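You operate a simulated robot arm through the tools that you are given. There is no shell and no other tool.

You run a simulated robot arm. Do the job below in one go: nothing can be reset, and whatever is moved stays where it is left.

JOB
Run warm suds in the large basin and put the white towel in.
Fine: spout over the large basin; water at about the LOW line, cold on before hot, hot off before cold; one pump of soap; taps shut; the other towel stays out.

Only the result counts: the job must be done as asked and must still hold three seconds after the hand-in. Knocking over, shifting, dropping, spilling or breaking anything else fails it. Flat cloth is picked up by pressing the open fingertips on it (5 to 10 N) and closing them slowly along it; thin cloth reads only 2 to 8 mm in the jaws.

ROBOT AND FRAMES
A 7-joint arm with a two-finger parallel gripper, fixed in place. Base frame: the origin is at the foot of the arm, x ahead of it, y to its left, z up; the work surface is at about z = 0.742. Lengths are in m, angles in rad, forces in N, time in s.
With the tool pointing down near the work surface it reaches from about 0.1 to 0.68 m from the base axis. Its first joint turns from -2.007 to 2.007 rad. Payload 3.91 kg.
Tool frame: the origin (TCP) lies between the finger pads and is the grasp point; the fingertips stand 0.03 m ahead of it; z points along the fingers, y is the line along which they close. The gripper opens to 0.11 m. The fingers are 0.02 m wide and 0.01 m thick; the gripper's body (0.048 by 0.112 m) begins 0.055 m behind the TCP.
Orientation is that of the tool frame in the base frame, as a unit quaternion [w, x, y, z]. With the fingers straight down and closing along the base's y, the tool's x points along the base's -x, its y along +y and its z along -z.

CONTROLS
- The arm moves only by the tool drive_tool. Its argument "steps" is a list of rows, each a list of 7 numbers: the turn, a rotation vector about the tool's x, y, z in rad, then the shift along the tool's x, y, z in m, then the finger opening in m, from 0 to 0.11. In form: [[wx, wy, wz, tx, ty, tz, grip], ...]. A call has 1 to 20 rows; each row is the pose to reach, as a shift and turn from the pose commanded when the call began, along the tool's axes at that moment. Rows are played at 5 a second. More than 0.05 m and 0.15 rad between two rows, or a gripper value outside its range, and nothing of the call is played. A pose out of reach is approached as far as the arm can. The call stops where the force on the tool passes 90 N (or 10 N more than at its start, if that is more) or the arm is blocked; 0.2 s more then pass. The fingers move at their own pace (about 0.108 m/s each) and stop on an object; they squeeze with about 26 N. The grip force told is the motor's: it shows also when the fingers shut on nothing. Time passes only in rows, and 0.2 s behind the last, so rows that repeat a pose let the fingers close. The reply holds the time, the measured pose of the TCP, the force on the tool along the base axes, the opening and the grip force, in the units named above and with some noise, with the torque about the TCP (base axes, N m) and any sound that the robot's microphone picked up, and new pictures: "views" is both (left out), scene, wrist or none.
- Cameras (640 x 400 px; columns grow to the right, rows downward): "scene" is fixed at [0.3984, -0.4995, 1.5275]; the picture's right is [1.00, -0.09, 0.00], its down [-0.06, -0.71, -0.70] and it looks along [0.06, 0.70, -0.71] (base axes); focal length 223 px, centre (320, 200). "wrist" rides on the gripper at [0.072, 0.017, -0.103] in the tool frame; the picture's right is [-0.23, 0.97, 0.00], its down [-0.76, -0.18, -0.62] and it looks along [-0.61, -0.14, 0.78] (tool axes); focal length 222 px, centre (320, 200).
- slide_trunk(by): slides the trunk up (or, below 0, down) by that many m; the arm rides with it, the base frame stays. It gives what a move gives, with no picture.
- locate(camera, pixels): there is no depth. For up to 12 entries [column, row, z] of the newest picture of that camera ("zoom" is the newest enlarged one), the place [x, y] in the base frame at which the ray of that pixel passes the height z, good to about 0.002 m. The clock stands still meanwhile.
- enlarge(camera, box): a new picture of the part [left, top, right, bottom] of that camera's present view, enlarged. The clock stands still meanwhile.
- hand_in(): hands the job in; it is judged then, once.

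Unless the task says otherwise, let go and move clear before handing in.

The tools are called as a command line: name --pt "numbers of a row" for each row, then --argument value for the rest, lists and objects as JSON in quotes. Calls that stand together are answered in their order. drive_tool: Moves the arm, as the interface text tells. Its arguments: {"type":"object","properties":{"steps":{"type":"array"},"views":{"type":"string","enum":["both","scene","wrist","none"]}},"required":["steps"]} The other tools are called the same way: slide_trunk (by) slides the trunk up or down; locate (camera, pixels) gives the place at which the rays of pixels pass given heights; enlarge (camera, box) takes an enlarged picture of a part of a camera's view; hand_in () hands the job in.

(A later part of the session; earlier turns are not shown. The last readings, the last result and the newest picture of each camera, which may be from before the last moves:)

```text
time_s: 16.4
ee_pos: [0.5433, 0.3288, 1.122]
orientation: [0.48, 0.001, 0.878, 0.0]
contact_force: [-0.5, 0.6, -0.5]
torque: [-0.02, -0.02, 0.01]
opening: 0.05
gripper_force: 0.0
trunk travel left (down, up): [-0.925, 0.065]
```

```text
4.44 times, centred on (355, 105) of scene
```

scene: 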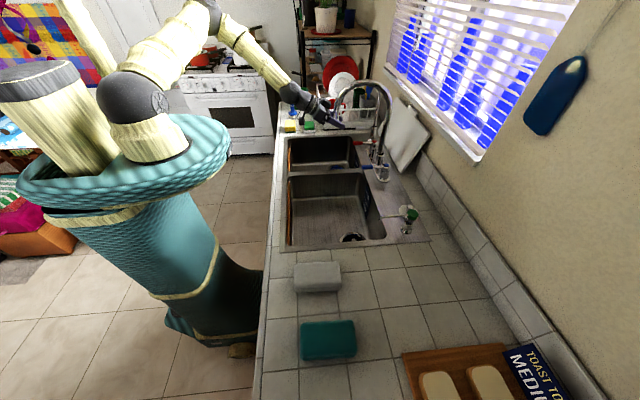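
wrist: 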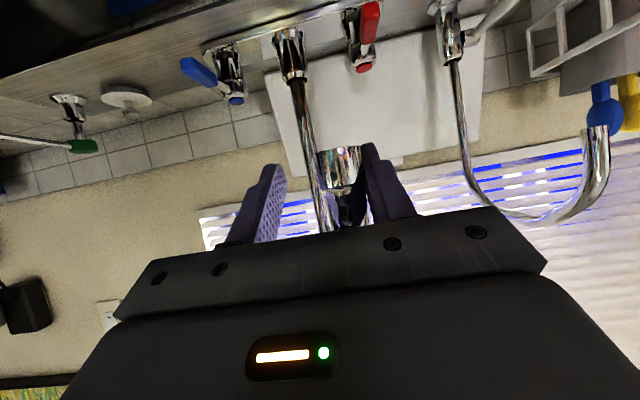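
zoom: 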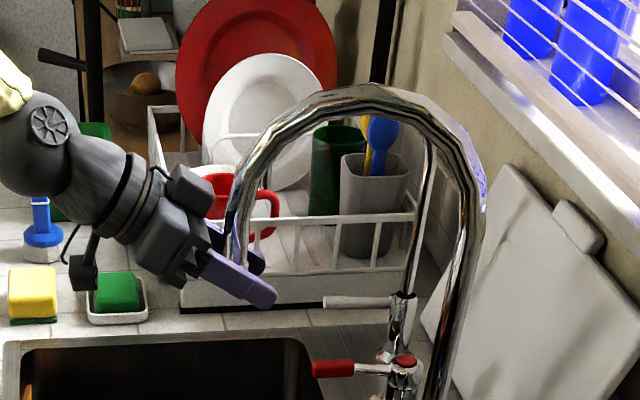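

The spout follows freely (scene zoom shows the tube now along (230,250)). I'll continue the arc until the tip is well over the large basin.

drive_tool --pt "0 0 0 0.001 -0.018 -0.001 0.05" --pt "0 0 0 0.0016 -0.035 -0.0025 0.05" --pt "0 0 0 0.001 -0.052 -0.001 0.05" --pt "0 0 0 0 -0.07 0 0.05" --pt "0 0 0 -0.0025 -0.087 0.0038 0.05" --pt "0 0 0 -0.0049 -0.104 0.0076 0.05" --pt "0 0 0 -0.009 -0.12 0.014 0.05" --pt "0 0 0 -0.013 -0.136 0.0202 0.05" --pt "0 0 0 -0.018 -0.151 0.0285 0.05" --pt "0 0 0 -0.0238 -0.167 0.037 0.05"

enlarge --camera "scene" --box '[290, 60, 410, 180]'

```text
time_s: 18.6
ee_pos: [0.5886, 0.1601, 1.1227]
orientation: [0.479, 0.0, 0.878, 0.0]
contact_force: [0.9, 0.3, -0.2]
torque: [0.0, -0.06, -0.03]
opening: 0.0504
gripper_force: 0.0
trunk travel left (down, up): [-0.925, 0.065]
```

scene: 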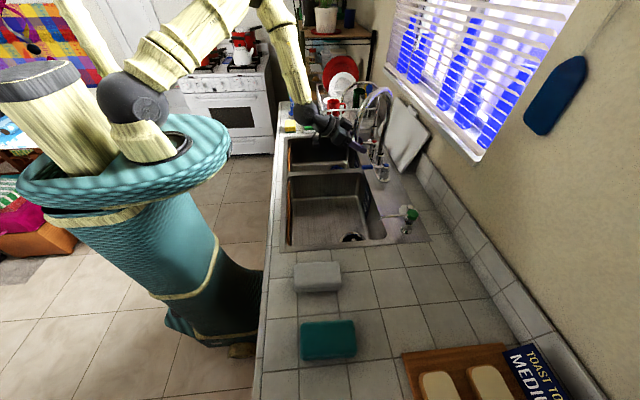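
wrist: 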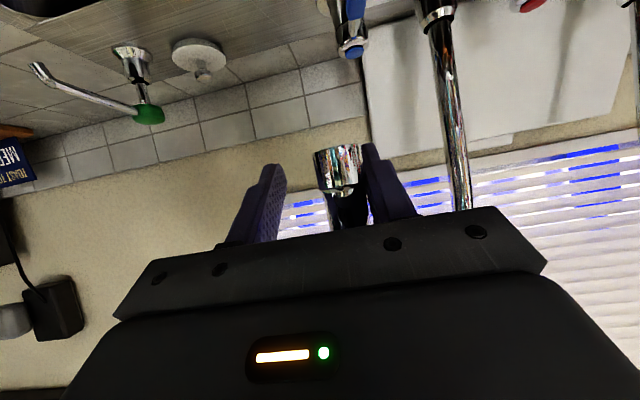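

```text
3.33 times, centred on (350, 120) of scene
```

zoom: 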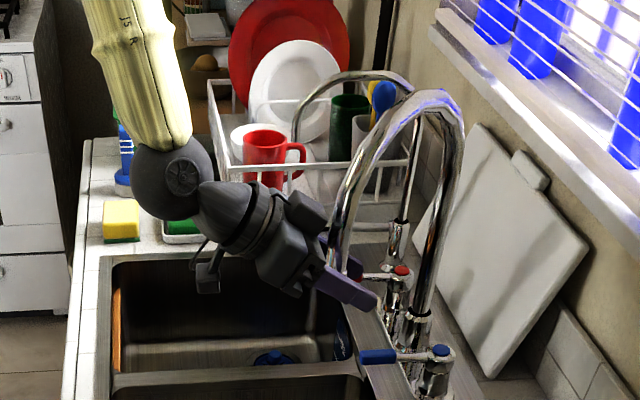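

The spout tip sits between the fingers at wrist (340,165), over the large basin at about y = 0.17. I'll open the fingers, back straight out and check its position.

drive_tool --pt "0 0 0 0 0 0 0.07" --pt "0 0 0 0 0.006 0 0.08" --pt "0 0 0 0.02 0.006 -0.033 0.08" --pt "0 0 0 0.04 0.006 -0.066 0.08" --pt "0 0 0 0.06 0.006 -0.1 0.08" --pt "0 0 0 0.08 0.006 -0.133 0.08"

enlarge --camera "wrist" --box '[240, 0, 480, 200]'

enlarge --camera "scene" --box '[310, 80, 410, 190]'

```text
time_s: 20.0
ee_pos: [0.4352, 0.1663, 1.125]
orientation: [0.48, 0.001, 0.877, -0.001]
contact_force: [0.3, -0.8, -0.1]
torque: [-0.02, 0.02, -0.02]
opening: 0.08
gripper_force: 0.1
trunk travel left (down, up): [-0.925, 0.065]
```

scene: 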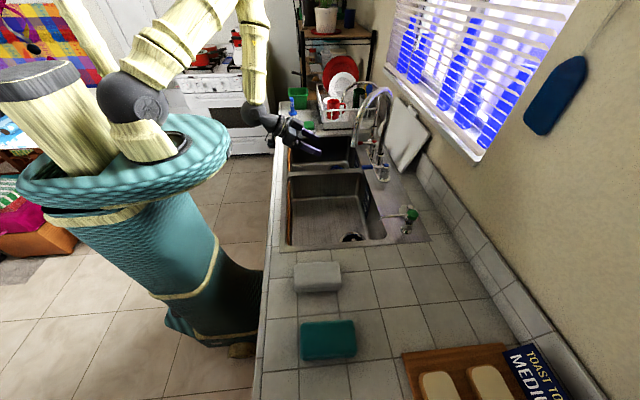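
wrist: 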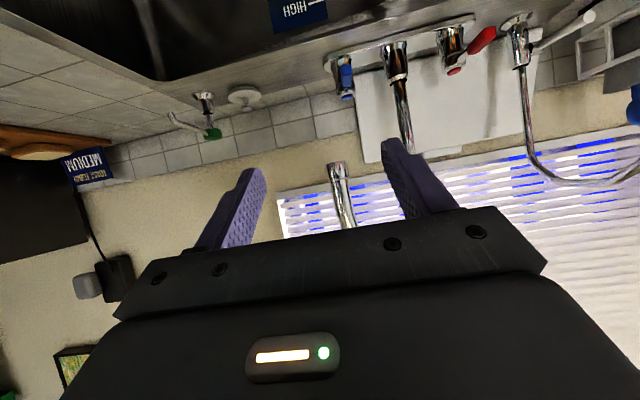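

```text
2.00 times, centred on (360, 100) of wrist
```

zoom: 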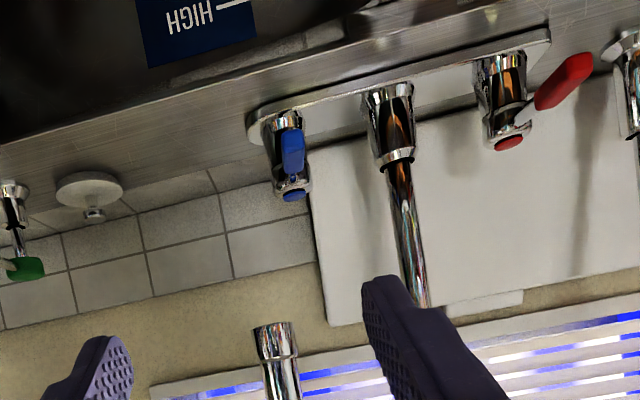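

```text
3.64 times, centred on (360, 135) of scene
```

zoom: 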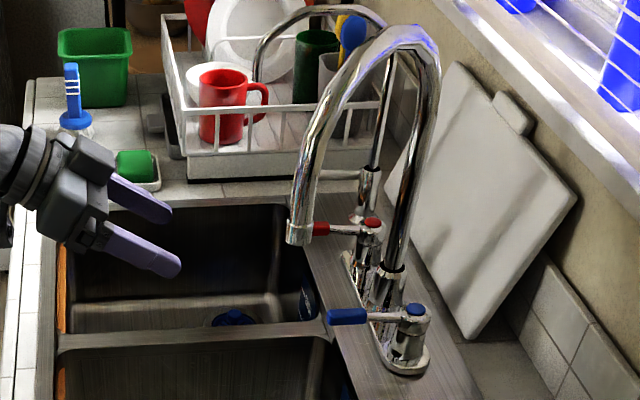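

The spout tip is now at scene (354,146), beyond the divider into the large basin. Next I compute the tip and the two lever positions from both views.

locate --camera "wrist" --pixels '[[338, 164, 1.1], [338, 164, 1.11], [345, 76, 0.96], [345, 76, 0.97], [345, 76, 0.98], [347, 97, 0.98], [347, 97, 0.99], [489, 35, 0.97], [489, 35, 0.98], [489, 35, 0.99]]'

locate --camera "scene" --pixels '[[354, 146, 1.1], [354, 146, 1.11], [362.7, 167, 0.97], [362.7, 167, 0.98], [372, 167, 0.97], [372, 167, 0.98], [386, 165, 0.99], [359, 142.8, 0.98], [359, 142.8, 0.97], [374, 141.5, 0.99]]'

```text
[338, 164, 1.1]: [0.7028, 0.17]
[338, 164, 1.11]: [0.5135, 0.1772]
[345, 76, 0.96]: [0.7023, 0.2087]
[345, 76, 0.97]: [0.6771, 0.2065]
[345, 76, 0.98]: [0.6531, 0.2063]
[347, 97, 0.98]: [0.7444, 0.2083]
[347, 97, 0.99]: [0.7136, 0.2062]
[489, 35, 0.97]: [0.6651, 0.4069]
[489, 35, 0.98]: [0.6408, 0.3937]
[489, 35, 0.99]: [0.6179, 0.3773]
```

```text
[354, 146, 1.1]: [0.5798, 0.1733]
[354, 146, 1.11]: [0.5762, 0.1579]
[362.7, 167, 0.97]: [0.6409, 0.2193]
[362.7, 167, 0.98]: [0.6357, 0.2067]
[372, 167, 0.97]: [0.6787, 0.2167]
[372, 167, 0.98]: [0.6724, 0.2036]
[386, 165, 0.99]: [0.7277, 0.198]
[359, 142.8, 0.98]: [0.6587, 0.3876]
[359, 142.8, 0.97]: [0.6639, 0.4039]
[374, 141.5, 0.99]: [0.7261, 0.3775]
```

Spout tip is at (0.58, 0.173, 1.10), and the blue lever grip spans x 0.632–0.675 at y 0.207, z 0.977. I'll go down in front of the basin, flatten the tool a bit to pass under the spout, and line up with the cold lever.

drive_tool --pt "0 -0.05 0 0.026 0.01 0.021 0.07" --pt "0 -0.1 0 0.052 0.02 0.042 0.07" --pt "0 -0.15 0 0.078 0.03 0.063 0.07" --pt "0 -0.2 0 0.1055 0.041 0.0856 0.07" --pt "0 -0.2 0 0.1055 0.041 0.0856 0.07"

enlarge --camera "wrist" --box '[240, 0, 480, 200]'

```text
time_s: 21.2
ee_pos: [0.4486, 0.208, 0.9922]
orientation: [0.565, 0.0, 0.825, 0.0]
contact_force: [0.2, 0.6, -0.2]
torque: [-0.01, 0.0, 0.0]
opening: 0.07
gripper_force: 0.0
trunk travel left (down, up): [-0.925, 0.065]
```

scene: 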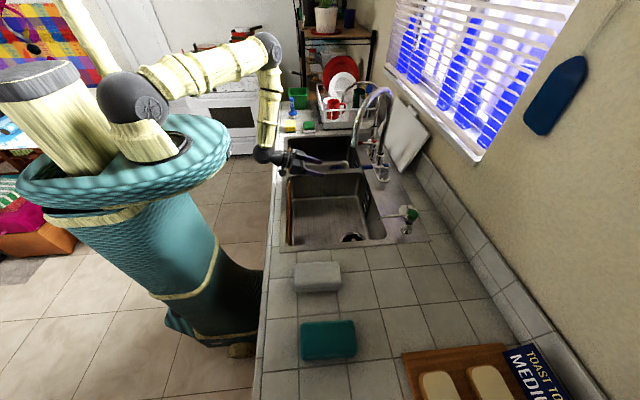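
wrist: 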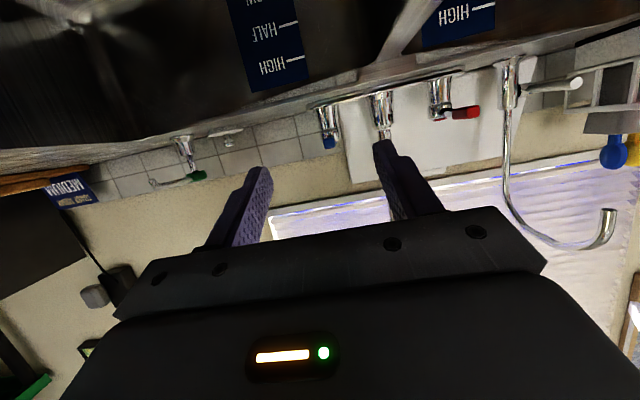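

```text
2.00 times, centred on (360, 100) of wrist
```

zoom: 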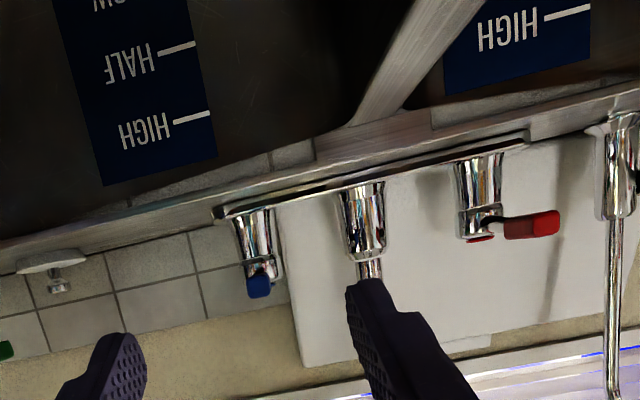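

The blue lever end is at wrist (330,143), in line between the open fingers. I advance to straddle it.

drive_tool --pt "0 0 0 -0.015 0 0.045 0.07" --pt "0 0 0 -0.029 0 0.09 0.07" --pt "0 0 0 -0.043 0 0.135 0.07" --pt "0 0 0 -0.055 0 0.175 0.07" --pt "0 0 0 -0.059 0 0.191 0.07"

enlarge --camera "scene" --box '[310, 90, 410, 200]'

```text
time_s: 22.4
ee_pos: [0.647, 0.2081, 0.9786]
orientation: [0.565, -0.001, 0.825, 0.001]
contact_force: [0.2, -0.6, 0.3]
torque: [0.0, 0.02, 0.04]
opening: 0.0702
gripper_force: 0.0
trunk travel left (down, up): [-0.925, 0.065]
```

scene: 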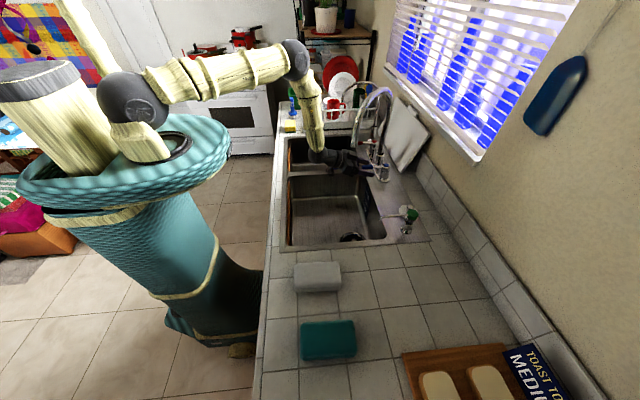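
wrist: 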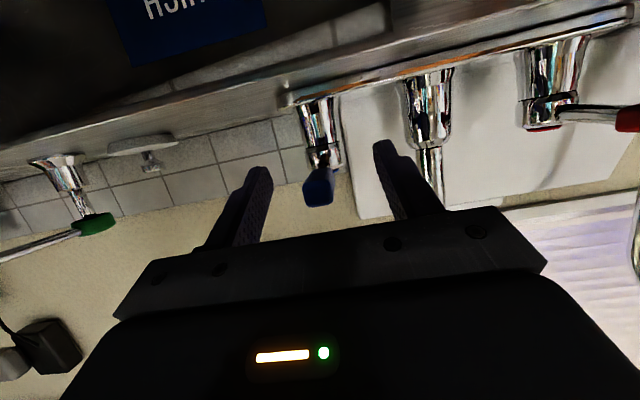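

```text
3.64 times, centred on (360, 145) of scene
```

zoom: 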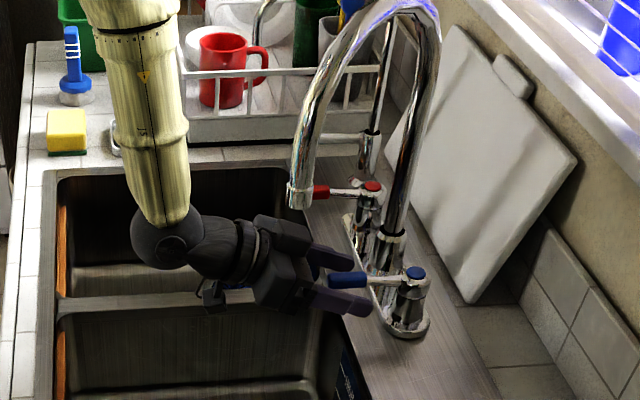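

The fingers straddle the blue lever (wrist (318,187)). I'll narrow the gap and gently try turning the lever toward -y, watching force and sound.

drive_tool --pt "0 0 0 0 0 0 0.04" --pt "0 0 0 0 -0.01 0 0.04" --pt "0 0 0 0 -0.018 0 0.04" --pt "0 0 0 0 -0.025 0 0.04"

enlarge --camera "scene" --box '[310, 90, 410, 200]'

```text
time_s: 23.4
ee_pos: [0.6474, 0.1821, 0.9777]
orientation: [0.564, 0.0, 0.826, 0.0]
contact_force: [0.1, 0.6, 0.5]
torque: [-0.01, 0.0, 0.03]
opening: 0.0405
gripper_force: 0.4
trunk travel left (down, up): [-0.925, 0.065]
```

scene: 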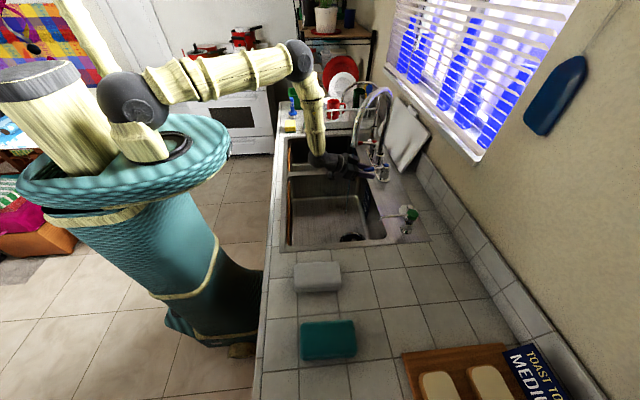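
wrist: 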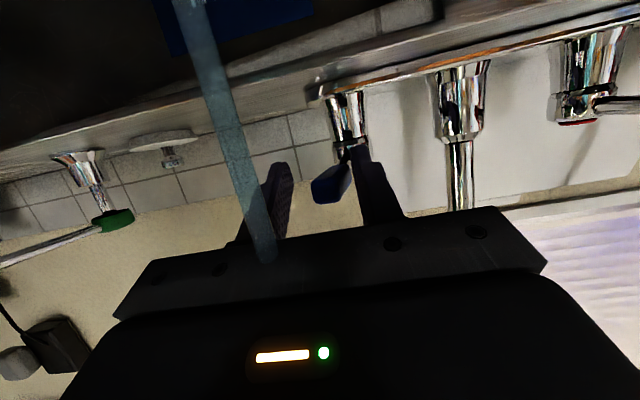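

```text
3.64 times, centred on (360, 145) of scene
```

zoom: 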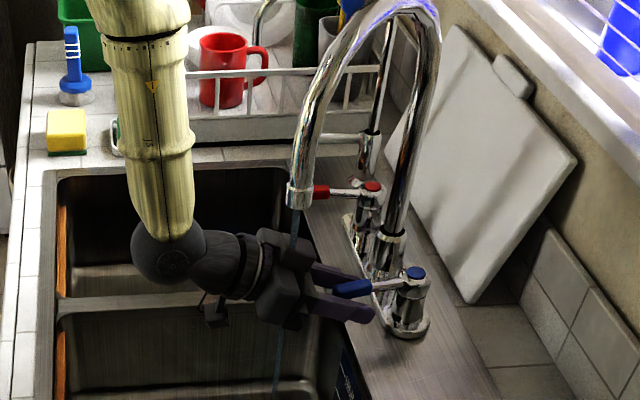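

A cold stream appeared in the wrist view at (235,130), so turning toward -y opens the tap, even at a small angle. I'll open the fingers and back out of the stream, then see how the water behaves.

drive_tool --pt "0 0 0 0 0 0 0.07" --pt "0 0 0 0.01 0.005 -0.045 0.08" --pt "0 0 0 0.02 0.005 -0.09 0.08" --pt "0 0 0 0.03 0.005 -0.135 0.08" --pt "0 0 0 0.04 0.005 -0.18 0.08"

enlarge --camera "scene" --box '[280, 110, 420, 250]'

enlarge --camera "wrist" --box '[200, 0, 480, 200]'

```text
time_s: 24.6
ee_pos: [0.4623, 0.1891, 1.0047]
orientation: [0.565, 0.0, 0.825, -0.001]
contact_force: [0.5, 0.0, -1.0]
torque: [0.0, 0.0, 0.03]
opening: 0.08
gripper_force: 0.2
trunk travel left (down, up): [-0.925, 0.065]
```

scene: 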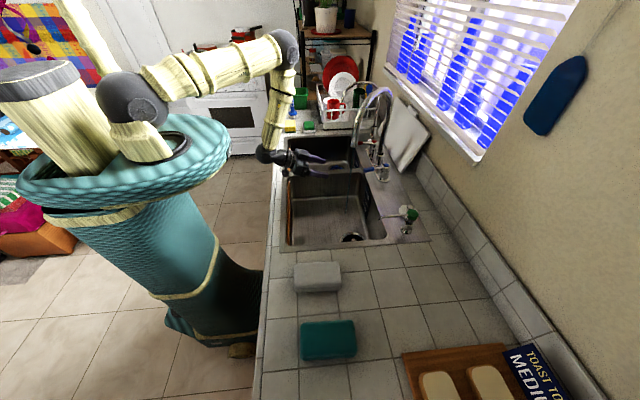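
wrist: 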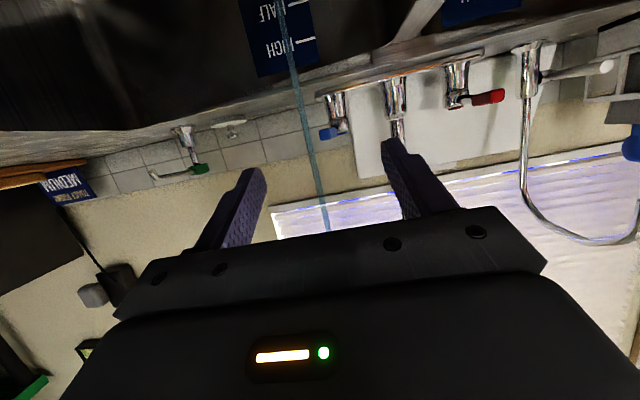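

```text
2.86 times, centred on (350, 180) of scene
```

zoom: 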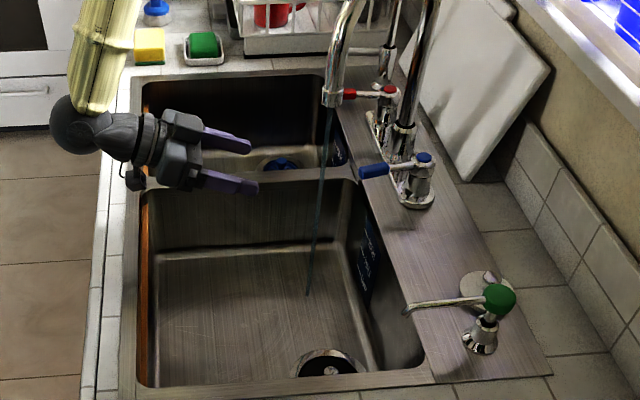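

```text
2.00 times, centred on (340, 100) of wrist
```

zoom: 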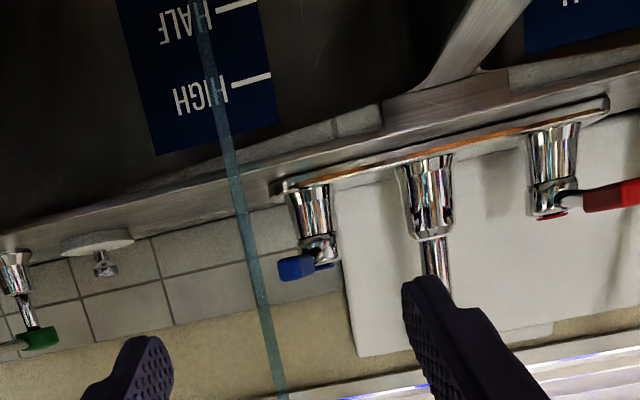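

A thin cold stream runs into the large basin (scene zoom (315,230)), and the blue lever now points slightly toward -y. I'll move in front of the hot lever and check that water is collecting.

drive_tool --pt "0 0 0 0 0.04 0 0.08" --pt "0 0 0 0 0.08 0 0.08" --pt "0 0 0 0 0.12 0 0.08" --pt "0 0 0 0 0.16 0 0.08" --pt "0 0 0 0 0.208 0 0.08" --pt "0 0 0 0 0.208 0 0.08" --pt "0 0 0 0 0.208 0 0.08" --pt "0 0 0 0 0.208 0 0.08" --pt "0 0 0 0 0.208 0 0.08" --pt "0 0 0 0 0.208 0 0.08"

enlarge --camera "scene" --box '[280, 110, 420, 250]'

enlarge --camera "wrist" --box '[200, 0, 480, 200]'

```text
time_s: 26.8
ee_pos: [0.4632, 0.3949, 1.0062]
orientation: [0.564, 0.0, 0.826, 0.0]
contact_force: [0.8, -0.4, -1.4]
torque: [-0.02, 0.01, -0.01]
opening: 0.0803
gripper_force: 0.2
trunk travel left (down, up): [-0.925, 0.065]
```

scene: 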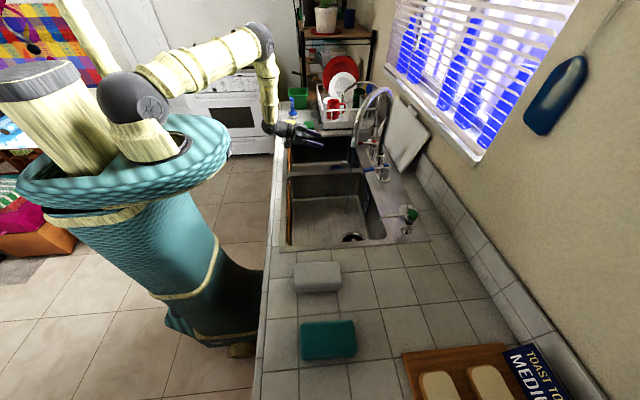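
wrist: 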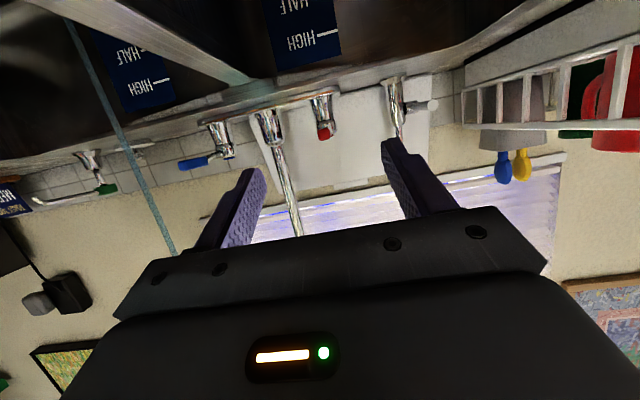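

```text
2.86 times, centred on (350, 180) of scene
```

zoom: 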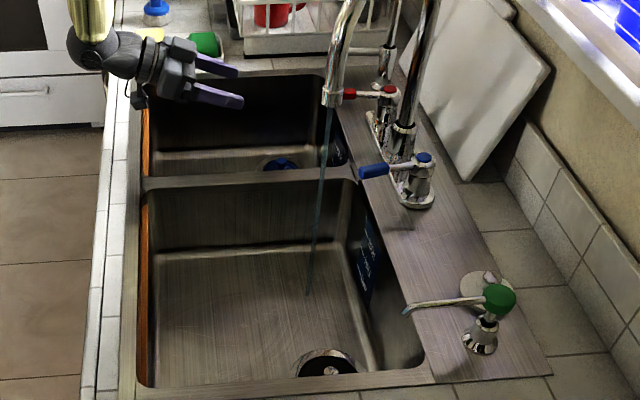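

```text
2.00 times, centred on (340, 100) of wrist
```

zoom: 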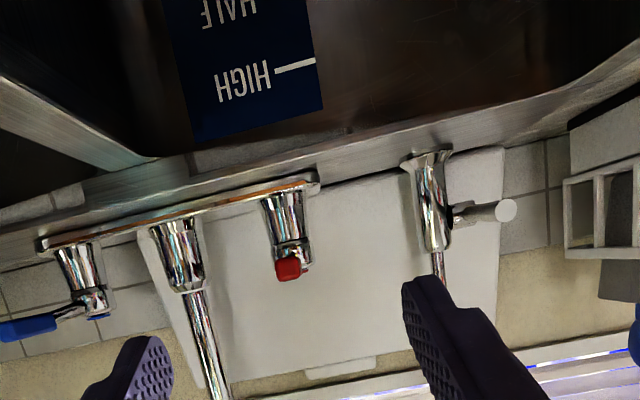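

The stream looks steady but no level is visible yet after ~3 s. I'll wait a few seconds in place and compare, to know whether the drain holds.

drive_tool --pt "0 0 0 0 0 0 0.08" --pt "0 0 0 0 0 0 0.08" --pt "0 0 0 0 0 0 0.08" --pt "0 0 0 0 0 0 0.08" --pt "0 0 0 0 0 0 0.08" --pt "0 0 0 0 0 0 0.08" --pt "0 0 0 0 0 0 0.08" --pt "0 0 0 0 0 0 0.08" --pt "0 0 0 0 0 0 0.08" --pt "0 0 0 0 0 0 0.08" --pt "0 0 0 0 0 0 0.08" --pt "0 0 0 0 0 0 0.08" --pt "0 0 0 0 0 0 0.08" --pt "0 0 0 0 0 0 0.08" --pt "0 0 0 0 0 0 0.08" --pt "0 0 0 0 0 0 0.08" --pt "0 0 0 0 0 0 0.08" --pt "0 0 0 0 0 0 0.08" --pt "0 0 0 0 0 0 0.08" --pt "0 0 0 0 0 0 0.08" --views "scene"

enlarge --camera "scene" --box '[280, 150, 420, 260]'

```text
time_s: 31.0
ee_pos: [0.4629, 0.3962, 1.0057]
orientation: [0.564, 0.0, 0.825, 0.0]
contact_force: [-0.5, 0.5, -0.2]
torque: [0.0, -0.01, -0.01]
opening: 0.08
gripper_force: 0.1
trunk travel left (down, up): [-0.925, 0.065]
```

scene: 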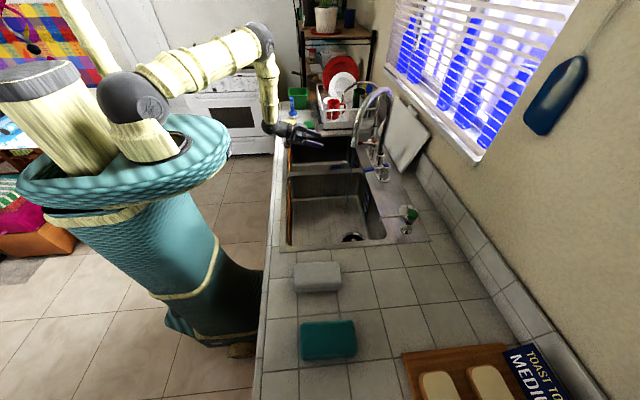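

```text
3.64 times, centred on (350, 205) of scene
```

zoom: 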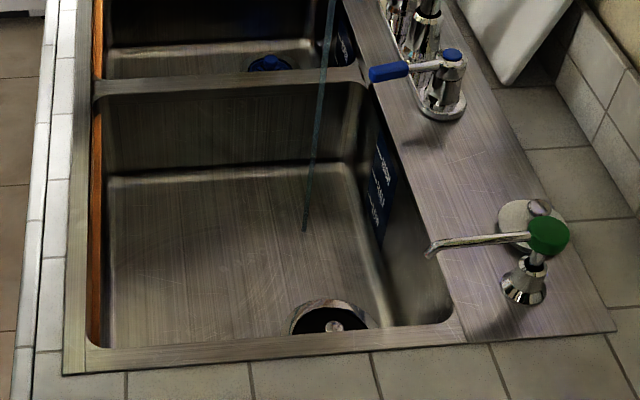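

No water has collected at the large drain after ~8 s, so either the flow is tiny or the drain leaks. I'll turn the tool downward again and look at the drain from near.

drive_tool --pt "0 0.12 0 0.0 -0.04 -0.02 0.08" --pt "0 0.25 0 0.0 -0.08 -0.02 0.08" --pt "0 0.38 0 0.0 -0.12 -0.02 0.06" --pt "0 0.51 0 0.0 -0.16 -0.02 0.04" --pt "0 0.64 0 0.0 -0.2 -0.02 0.0" --pt "0 0.77 0 -0.01 -0.24 -0.02 0.0" --pt "0 0.9 0 -0.02 -0.28 -0.02 0.0" --pt "0 1.05 0 -0.03 -0.32 -0.02 0.0" --pt "0 1.2 0 -0.04 -0.36 -0.02 0.0" --pt "0 1.2 0 -0.04 -0.39 -0.02 0.0" --pt "0 1.2 0 -0.04 -0.39 -0.02 0.0"

enlarge --camera "wrist" --box '[240, 20, 480, 200]'

```text
time_s: 33.4
ee_pos: [0.4593, 0.0073, 1.0516]
orientation: [-0.001, -0.001, 1.0, 0.0]
contact_force: [-0.8, 0.3, -0.2]
torque: [-0.04, -0.03, 0.03]
opening: 0.0
gripper_force: 26.1
trunk travel left (down, up): [-0.925, 0.065]
```

scene: 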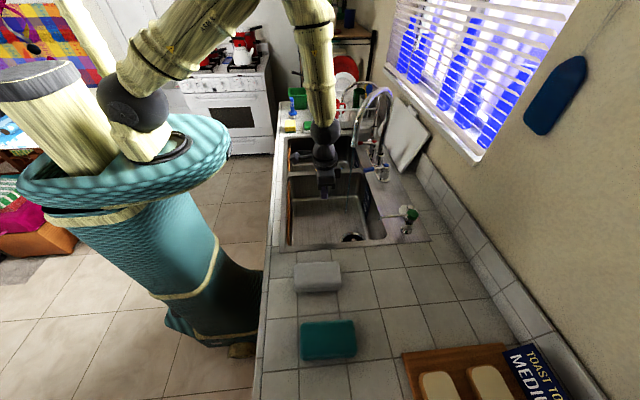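
wrist: 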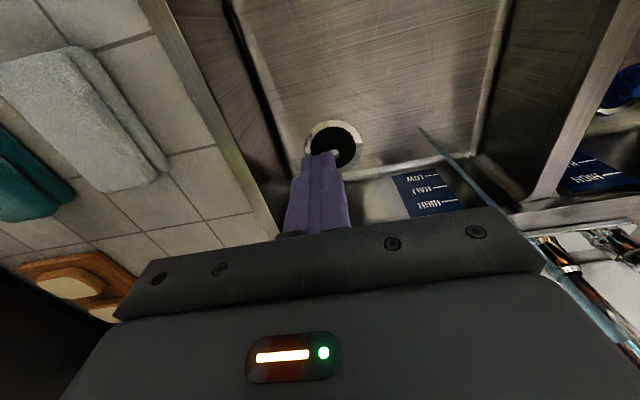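

```text
2.22 times, centred on (360, 110) of wrist
```

zoom: 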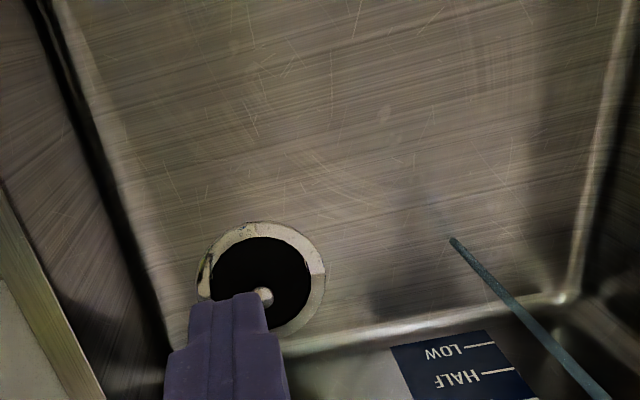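

The stream ends at wrist zoom (450,240) with no visible surface around it. I'll check the height at which it ends and look into the drain from another side.

locate --camera "zoom" --pixels '[[450, 240, 0.742], [450, 240, 0.75], [450, 240, 0.76], [264, 296, 0.742], [264, 296, 0.77], [260, 270, 0.742], [262, 225, 0.742], [325, 275, 0.742]]'

drive_tool --pt "0 0 0 0 -0.03 0.03 0.0" --pt "0 0 0 -0.03 -0.06 0.03 0.0" --pt "0 0 0 -0.06 -0.06 0.03 0.0" --views "wrist"

enlarge --camera "wrist" --box '[300, 20, 440, 140]'

```text
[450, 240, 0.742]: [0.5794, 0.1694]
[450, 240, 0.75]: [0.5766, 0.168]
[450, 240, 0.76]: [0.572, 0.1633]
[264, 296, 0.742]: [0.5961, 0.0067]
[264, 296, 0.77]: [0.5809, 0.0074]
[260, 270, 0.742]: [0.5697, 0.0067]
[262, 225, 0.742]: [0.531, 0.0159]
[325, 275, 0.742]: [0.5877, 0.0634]
```

```text
time_s: 34.2
ee_pos: [0.5218, -0.0526, 1.021]
orientation: [-0.001, 0.0, 1.0, -0.001]
contact_force: [1.6, -0.2, -0.2]
torque: [-0.01, 0.03, 0.02]
opening: 0.0
gripper_force: 25.7
trunk travel left (down, up): [-0.925, 0.065]
```

wrist: 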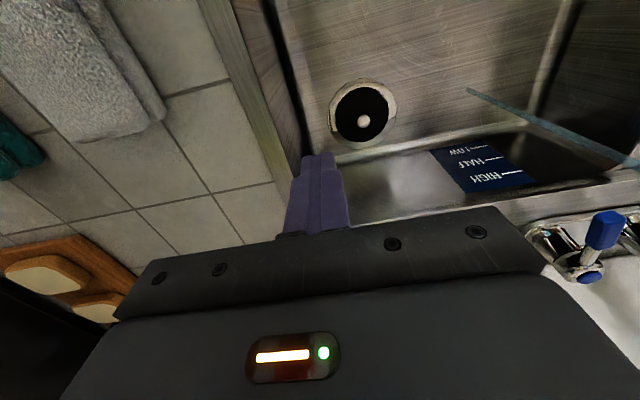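

```text
3.33 times, centred on (370, 80) of wrist
```

zoom: 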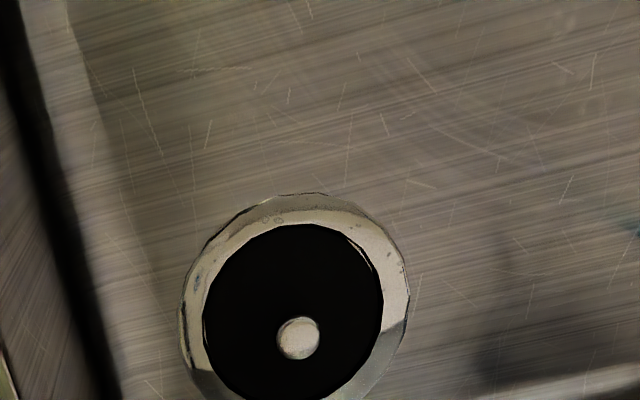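

The stream ends right at floor level (about 0.742), so nothing visible has collected in 12 s. I'll probe the black disc beside its knob with a fingertip: contact at floor height means a seated plug, and deeper means an open hole.

locate --camera "zoom" --pixels '[[293, 312, 0.742], [298, 338, 0.77], [298, 338, 0.76], [293, 223, 0.742], [383, 300, 0.742], [205, 320, 0.742], [408, 290, 0.742], [182, 310, 0.742], [320, 193, 0.742]]'

```text
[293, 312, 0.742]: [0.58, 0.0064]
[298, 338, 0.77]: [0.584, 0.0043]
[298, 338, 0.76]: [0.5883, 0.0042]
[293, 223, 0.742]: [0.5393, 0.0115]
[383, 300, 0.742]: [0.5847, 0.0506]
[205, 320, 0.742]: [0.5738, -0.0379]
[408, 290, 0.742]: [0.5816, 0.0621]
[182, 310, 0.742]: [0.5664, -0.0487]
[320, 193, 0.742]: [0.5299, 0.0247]
```

Black disc centre is (0.581, 0.006), radius 0.044, with the knob top near z 0.77. I'll lower the closed fingertips at (0.554, 0.006), beside the knob, stopping just above the floor.

drive_tool --pt "0 0 0 -0.02 0.03 0.02 0.0" --pt "0 0 0 -0.032 0.058 0.05 0.0" --pt "0 0 0 -0.032 0.0586 0.1 0.0" --pt "0 0 0 -0.032 0.0586 0.145 0.0" --pt "0 0 0 -0.032 0.0586 0.19 0.0" --pt "0 0 0 -0.032 0.0586 0.225 0.0" --pt "0 0 0 -0.032 0.0586 0.236 0.0"

drive_tool --pt "0 0 0 0 0 0.005 0.0" --pt "0 0 0 0 0 0.009 0.0" --pt "0 0 0 0 0 0.012 0.0" --pt "0 0 0 0 0 0.015 0.0"

```text
time_s: 35.8
ee_pos: [0.5521, 0.0041, 0.7832]
orientation: [0.0, 0.0, 1.0, 0.001]
contact_force: [-0.3, -1.0, -0.4]
torque: [0.03, 0.0, 0.03]
opening: 0.0
gripper_force: 25.8
trunk travel left (down, up): [-0.925, 0.065]
```

scene: 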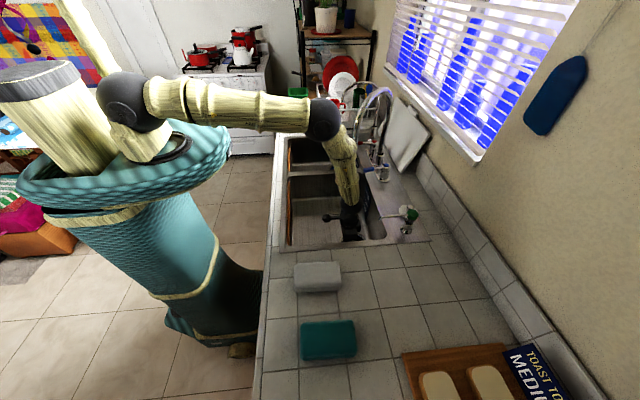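
wrist: 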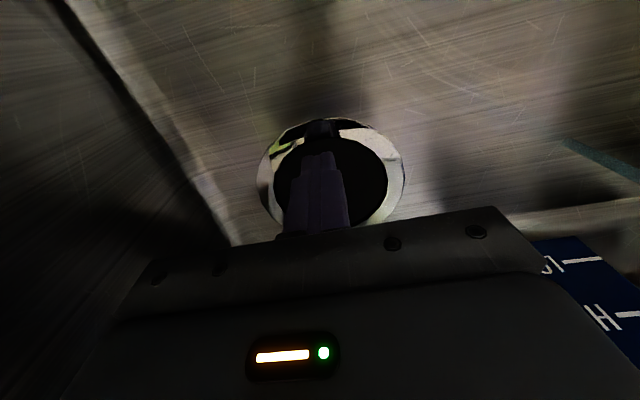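

```text
time_s: 36.8
ee_pos: [0.5529, 0.0037, 0.7702]
orientation: [0.001, 0.0, 1.0, 0.0]
contact_force: [-0.3, -1.5, 10.7]
torque: [-0.02, 0.03, 0.03]
opening: 0.0
gripper_force: 26.4
trunk travel left (down, up): [-0.925, 0.065]
```

scene: 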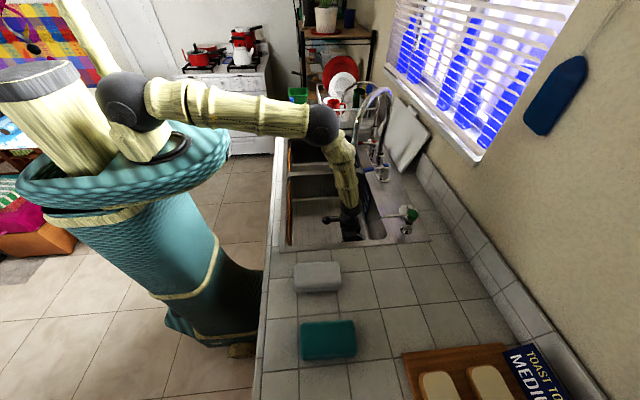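
wrist: 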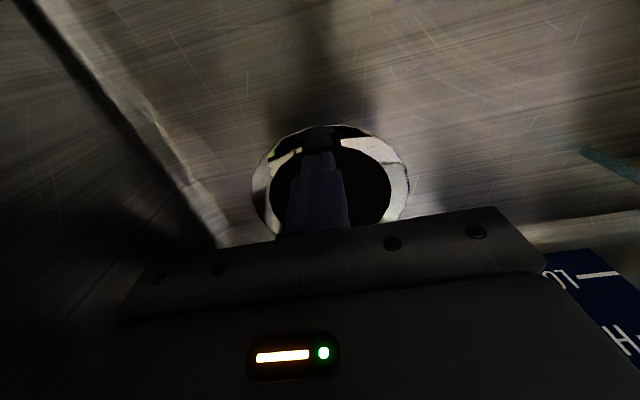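

The fingertips met something solid at z ≈ 0.740 (10.7 N), flush with the floor, so the black disc is a plug rather than a hole. The flow was probably just too small to see, so I'll open the cold tap more and watch the level.

drive_tool --pt "0 0 0 0 0 -0.03 0.0" --pt "0 0 0 0 0 -0.08 0.0" --pt "0 0 0 0 0 -0.13 0.0" --pt "0 0 0 0.02 0 -0.175 0.0" --pt "0 0 0 0.05 0.02 -0.205 0.0" --pt "0 0 0 0.08 0.04 -0.22 0.0" --pt "0 -0.14 0 0.1 0.06 -0.22 0.05" --pt "0 -0.28 0 0.11 0.08 -0.22 0.07" --pt "0 -0.42 0 0.11 0.1 -0.22 0.07" --pt "0 -0.56 0 0.11 0.12 -0.22 0.07" --pt "0 -0.7 0 0.11 0.14 -0.22 0.07" --pt "0 -0.84 0 0.11 0.16 -0.22 0.07" --pt "0 -0.98 0 0.11 0.175 -0.22 0.07" --pt "0 -1.1 0 0.11 0.188 -0.22 0.07" --pt "0 -1.2 0 0.11 0.188 -0.22 0.07" --pt "0 -1.2 0 0.11 0.188 -0.22 0.07"

enlarge --camera "wrist" --box '[240, 0, 480, 200]'

enlarge --camera "scene" --box '[280, 150, 420, 260]'

```text
time_s: 40.2
ee_pos: [0.4437, 0.1916, 0.9908]
orientation: [0.565, 0.0, 0.825, 0.0]
contact_force: [-0.5, 0.7, -0.6]
torque: [-0.01, 0.02, -0.03]
opening: 0.0699
gripper_force: 0.0
trunk travel left (down, up): [-0.925, 0.065]
```

scene: 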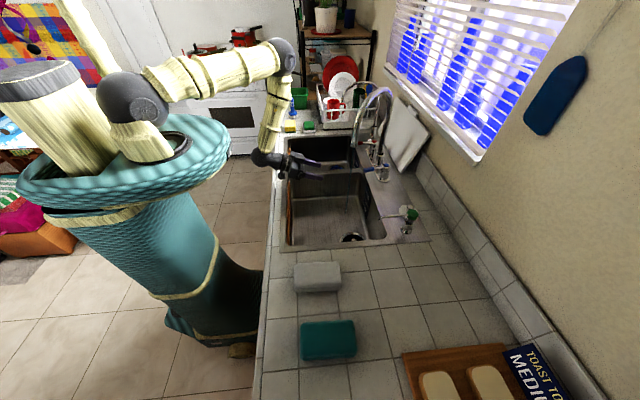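
wrist: 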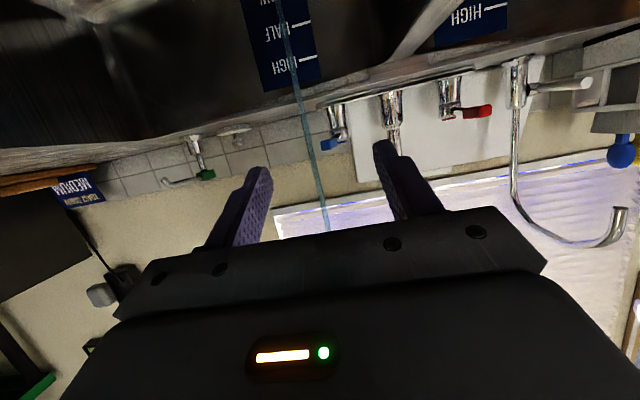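

```text
2.00 times, centred on (360, 100) of wrist
```

zoom: 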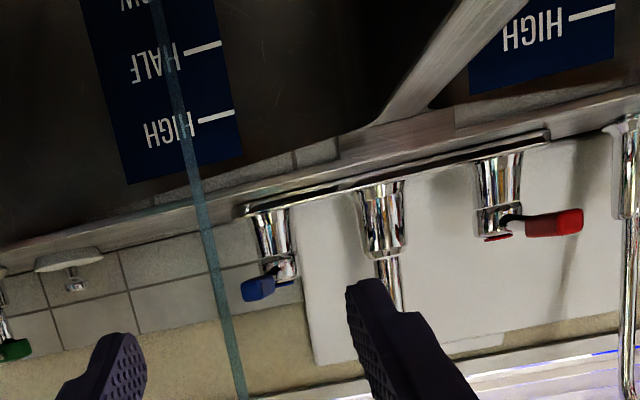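

```text
3.64 times, centred on (350, 205) of scene
```

zoom: 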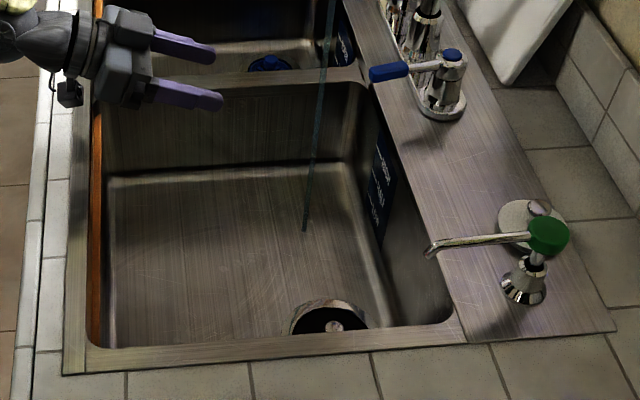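

The lever end is now near (0.635, 0.190), pointing slightly toward -y, with the stream still thin. I advance around it and turn it farther, to roughly 35°.

drive_tool --pt "0 0 0 -0.0154 -0.002 0.0488 0.07" --pt "0 0 0 -0.0308 -0.004 0.0975 0.07" --pt "0 0 0 -0.0462 -0.004 0.146 0.07" --pt "0 0 0 -0.0616 -0.004 0.195 0.07" --pt "0 0 0 -0.0616 -0.012 0.195 0.06" --pt "0 0 0 -0.0616 -0.02 0.195 0.06" --pt "0 0 0 -0.0616 -0.028 0.195 0.06" --pt "0 0 0 -0.0616 -0.036 0.195 0.06" --pt "0 0 0 -0.0616 -0.044 0.195 0.06"

enlarge --camera "scene" --box '[280, 130, 420, 260]'

```text
refused: row 1 steps farther than a row can; nothing moved
```

```text
3.08 times, centred on (350, 195) of scene
```

zoom: 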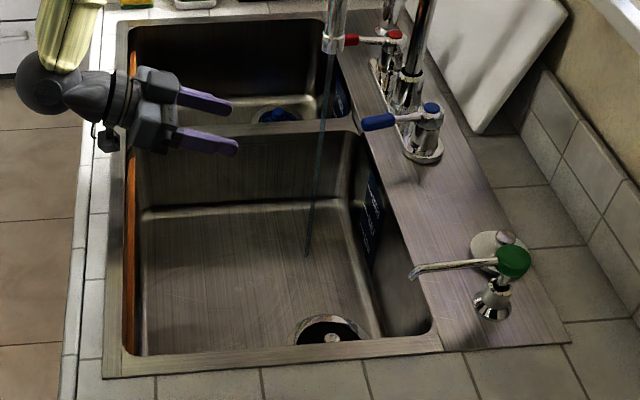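

The first row was just over the 0.05 m step limit, so nothing moved. I repeat the same move in shorter steps.

drive_tool --pt "0 0 0 -0.0123 -0.002 0.039 0.07" --pt "0 0 0 -0.0246 -0.004 0.078 0.07" --pt "0 0 0 -0.037 -0.004 0.117 0.07" --pt "0 0 0 -0.0493 -0.004 0.156 0.07" --pt "0 0 0 -0.0616 -0.004 0.195 0.07" --pt "0 0 0 -0.0616 -0.012 0.195 0.06" --pt "0 0 0 -0.0616 -0.02 0.195 0.06" --pt "0 0 0 -0.0616 -0.028 0.195 0.06" --pt "0 0 0 -0.0616 -0.036 0.195 0.06" --pt "0 0 0 -0.0616 -0.044 0.195 0.06"

enlarge --camera "scene" --box '[280, 130, 420, 260]'

```text
time_s: 42.4
ee_pos: [0.6456, 0.1496, 0.9764]
orientation: [0.564, 0.001, 0.826, -0.001]
contact_force: [-0.2, -0.3, -0.1]
torque: [0.0, -0.02, 0.0]
opening: 0.0601
gripper_force: 0.4
trunk travel left (down, up): [-0.925, 0.065]
```

scene: 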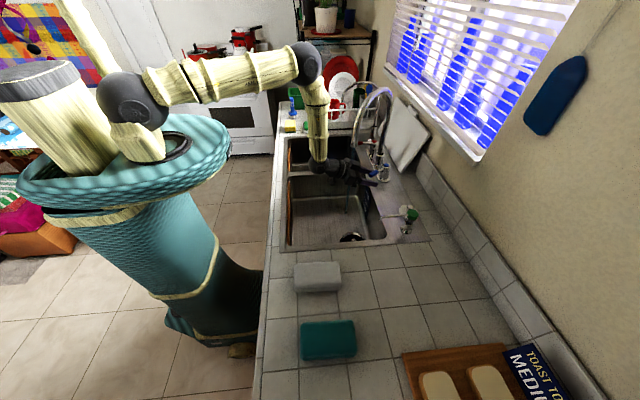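
wrist: 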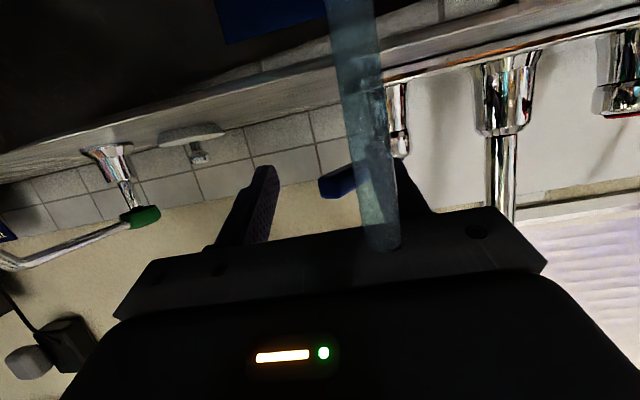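

```text
3.08 times, centred on (350, 195) of scene
```

zoom: 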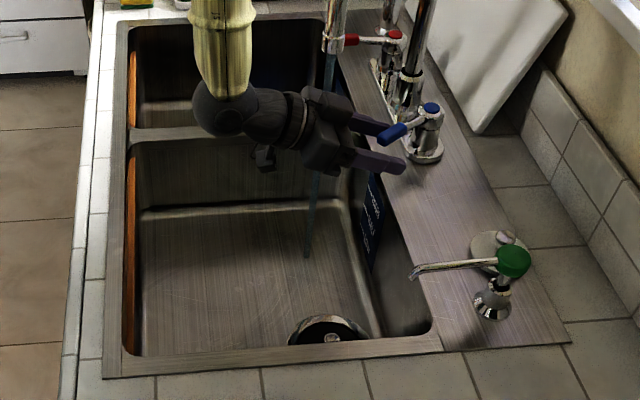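

The stream is clearly wider now (wrist (360,130)). I'll back out and let it run a few seconds, then compare the basin.

drive_tool --pt "0 0 0 0 -0.005 0 0.07" --pt "0 0 0 0.01 -0.005 -0.045 0.08" --pt "0 0 0 0.02 -0.005 -0.09 0.08" --pt "0 0 0 0.03 -0.005 -0.135 0.08" --pt "0 0 0 0.04 -0.005 -0.18 0.08" --pt "0 0 0 0.04 0.02 -0.18 0.08" --pt "0 0 0 0.04 0.06 -0.18 0.08" --pt "0 0 0 0.04 0.1 -0.18 0.08" --pt "0 0 0 0.04 0.14 -0.18 0.08" --pt "0 0 0 0.04 0.18 -0.18 0.08" --pt "0 0 0 0.04 0.22 -0.18 0.08" --pt "0 0 0 0.04 0.245 -0.18 0.08"

enlarge --camera "scene" --box '[280, 130, 420, 260]'

```text
time_s: 45.0
ee_pos: [0.464, 0.3921, 1.0034]
orientation: [0.564, 0.0, 0.826, 0.0]
contact_force: [1.3, 0.0, -0.6]
torque: [0.01, -0.01, 0.0]
opening: 0.0799
gripper_force: 0.0
trunk travel left (down, up): [-0.925, 0.065]
```

scene: 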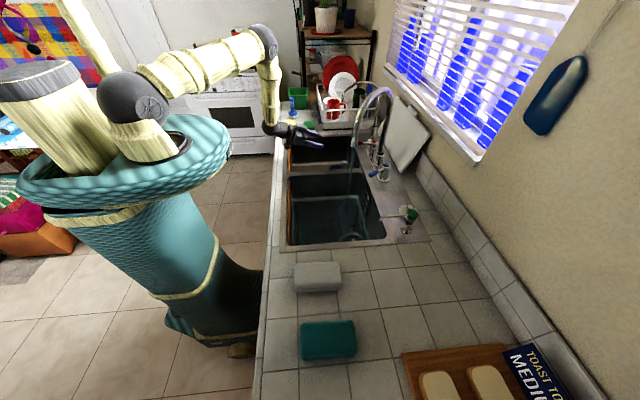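
wrist: 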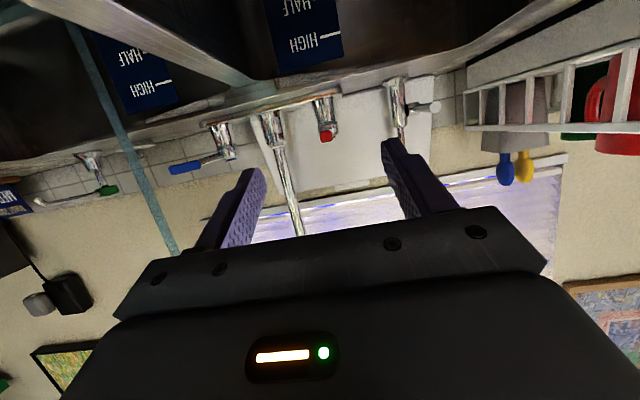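

```text
3.08 times, centred on (350, 195) of scene
```

zoom: 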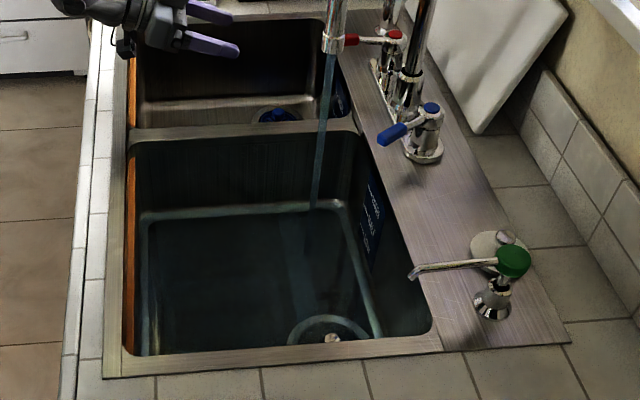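

Water is now standing in the large basin, and the stream ends at scene zoom (313,205). While the clock stands still I compare the level with the marks on the plate.

enlarge --camera "scene" --box '[335, 170, 395, 230]'

enlarge --camera "wrist" --box '[40, 0, 240, 130]'

```text
6.67 times, centred on (365, 200) of scene
```

zoom: 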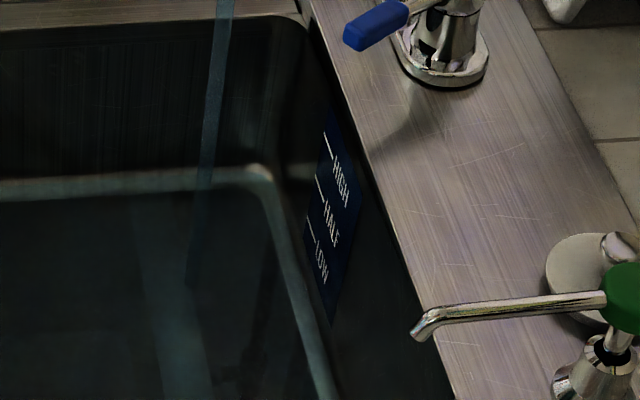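

```text
3.08 times, centred on (140, 65) of wrist
```

zoom: 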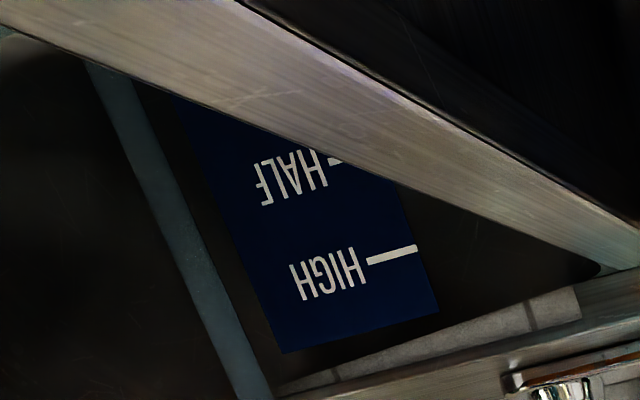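

enlarge --camera "scene" --box '[325, 170, 375, 250]'

enlarge --camera "scene" --box '[280, 215, 400, 255]'

```text
5.00 times, centred on (350, 210) of scene
```

zoom: 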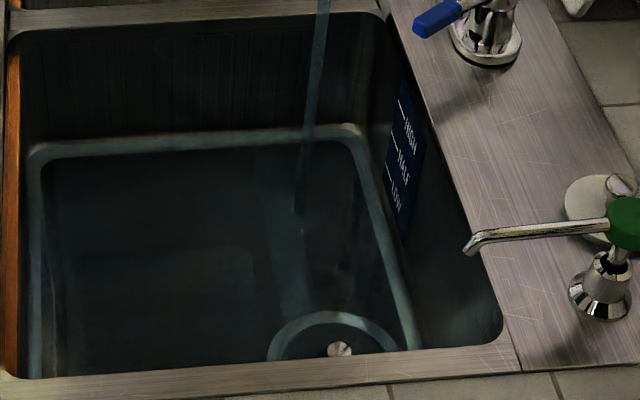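

```text
5.33 times, centred on (340, 235) of scene
```

zoom: 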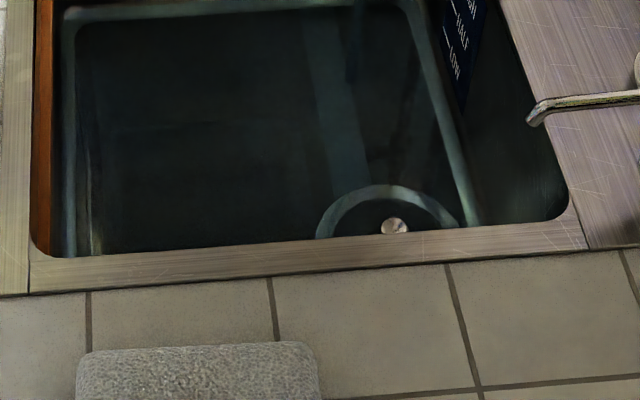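

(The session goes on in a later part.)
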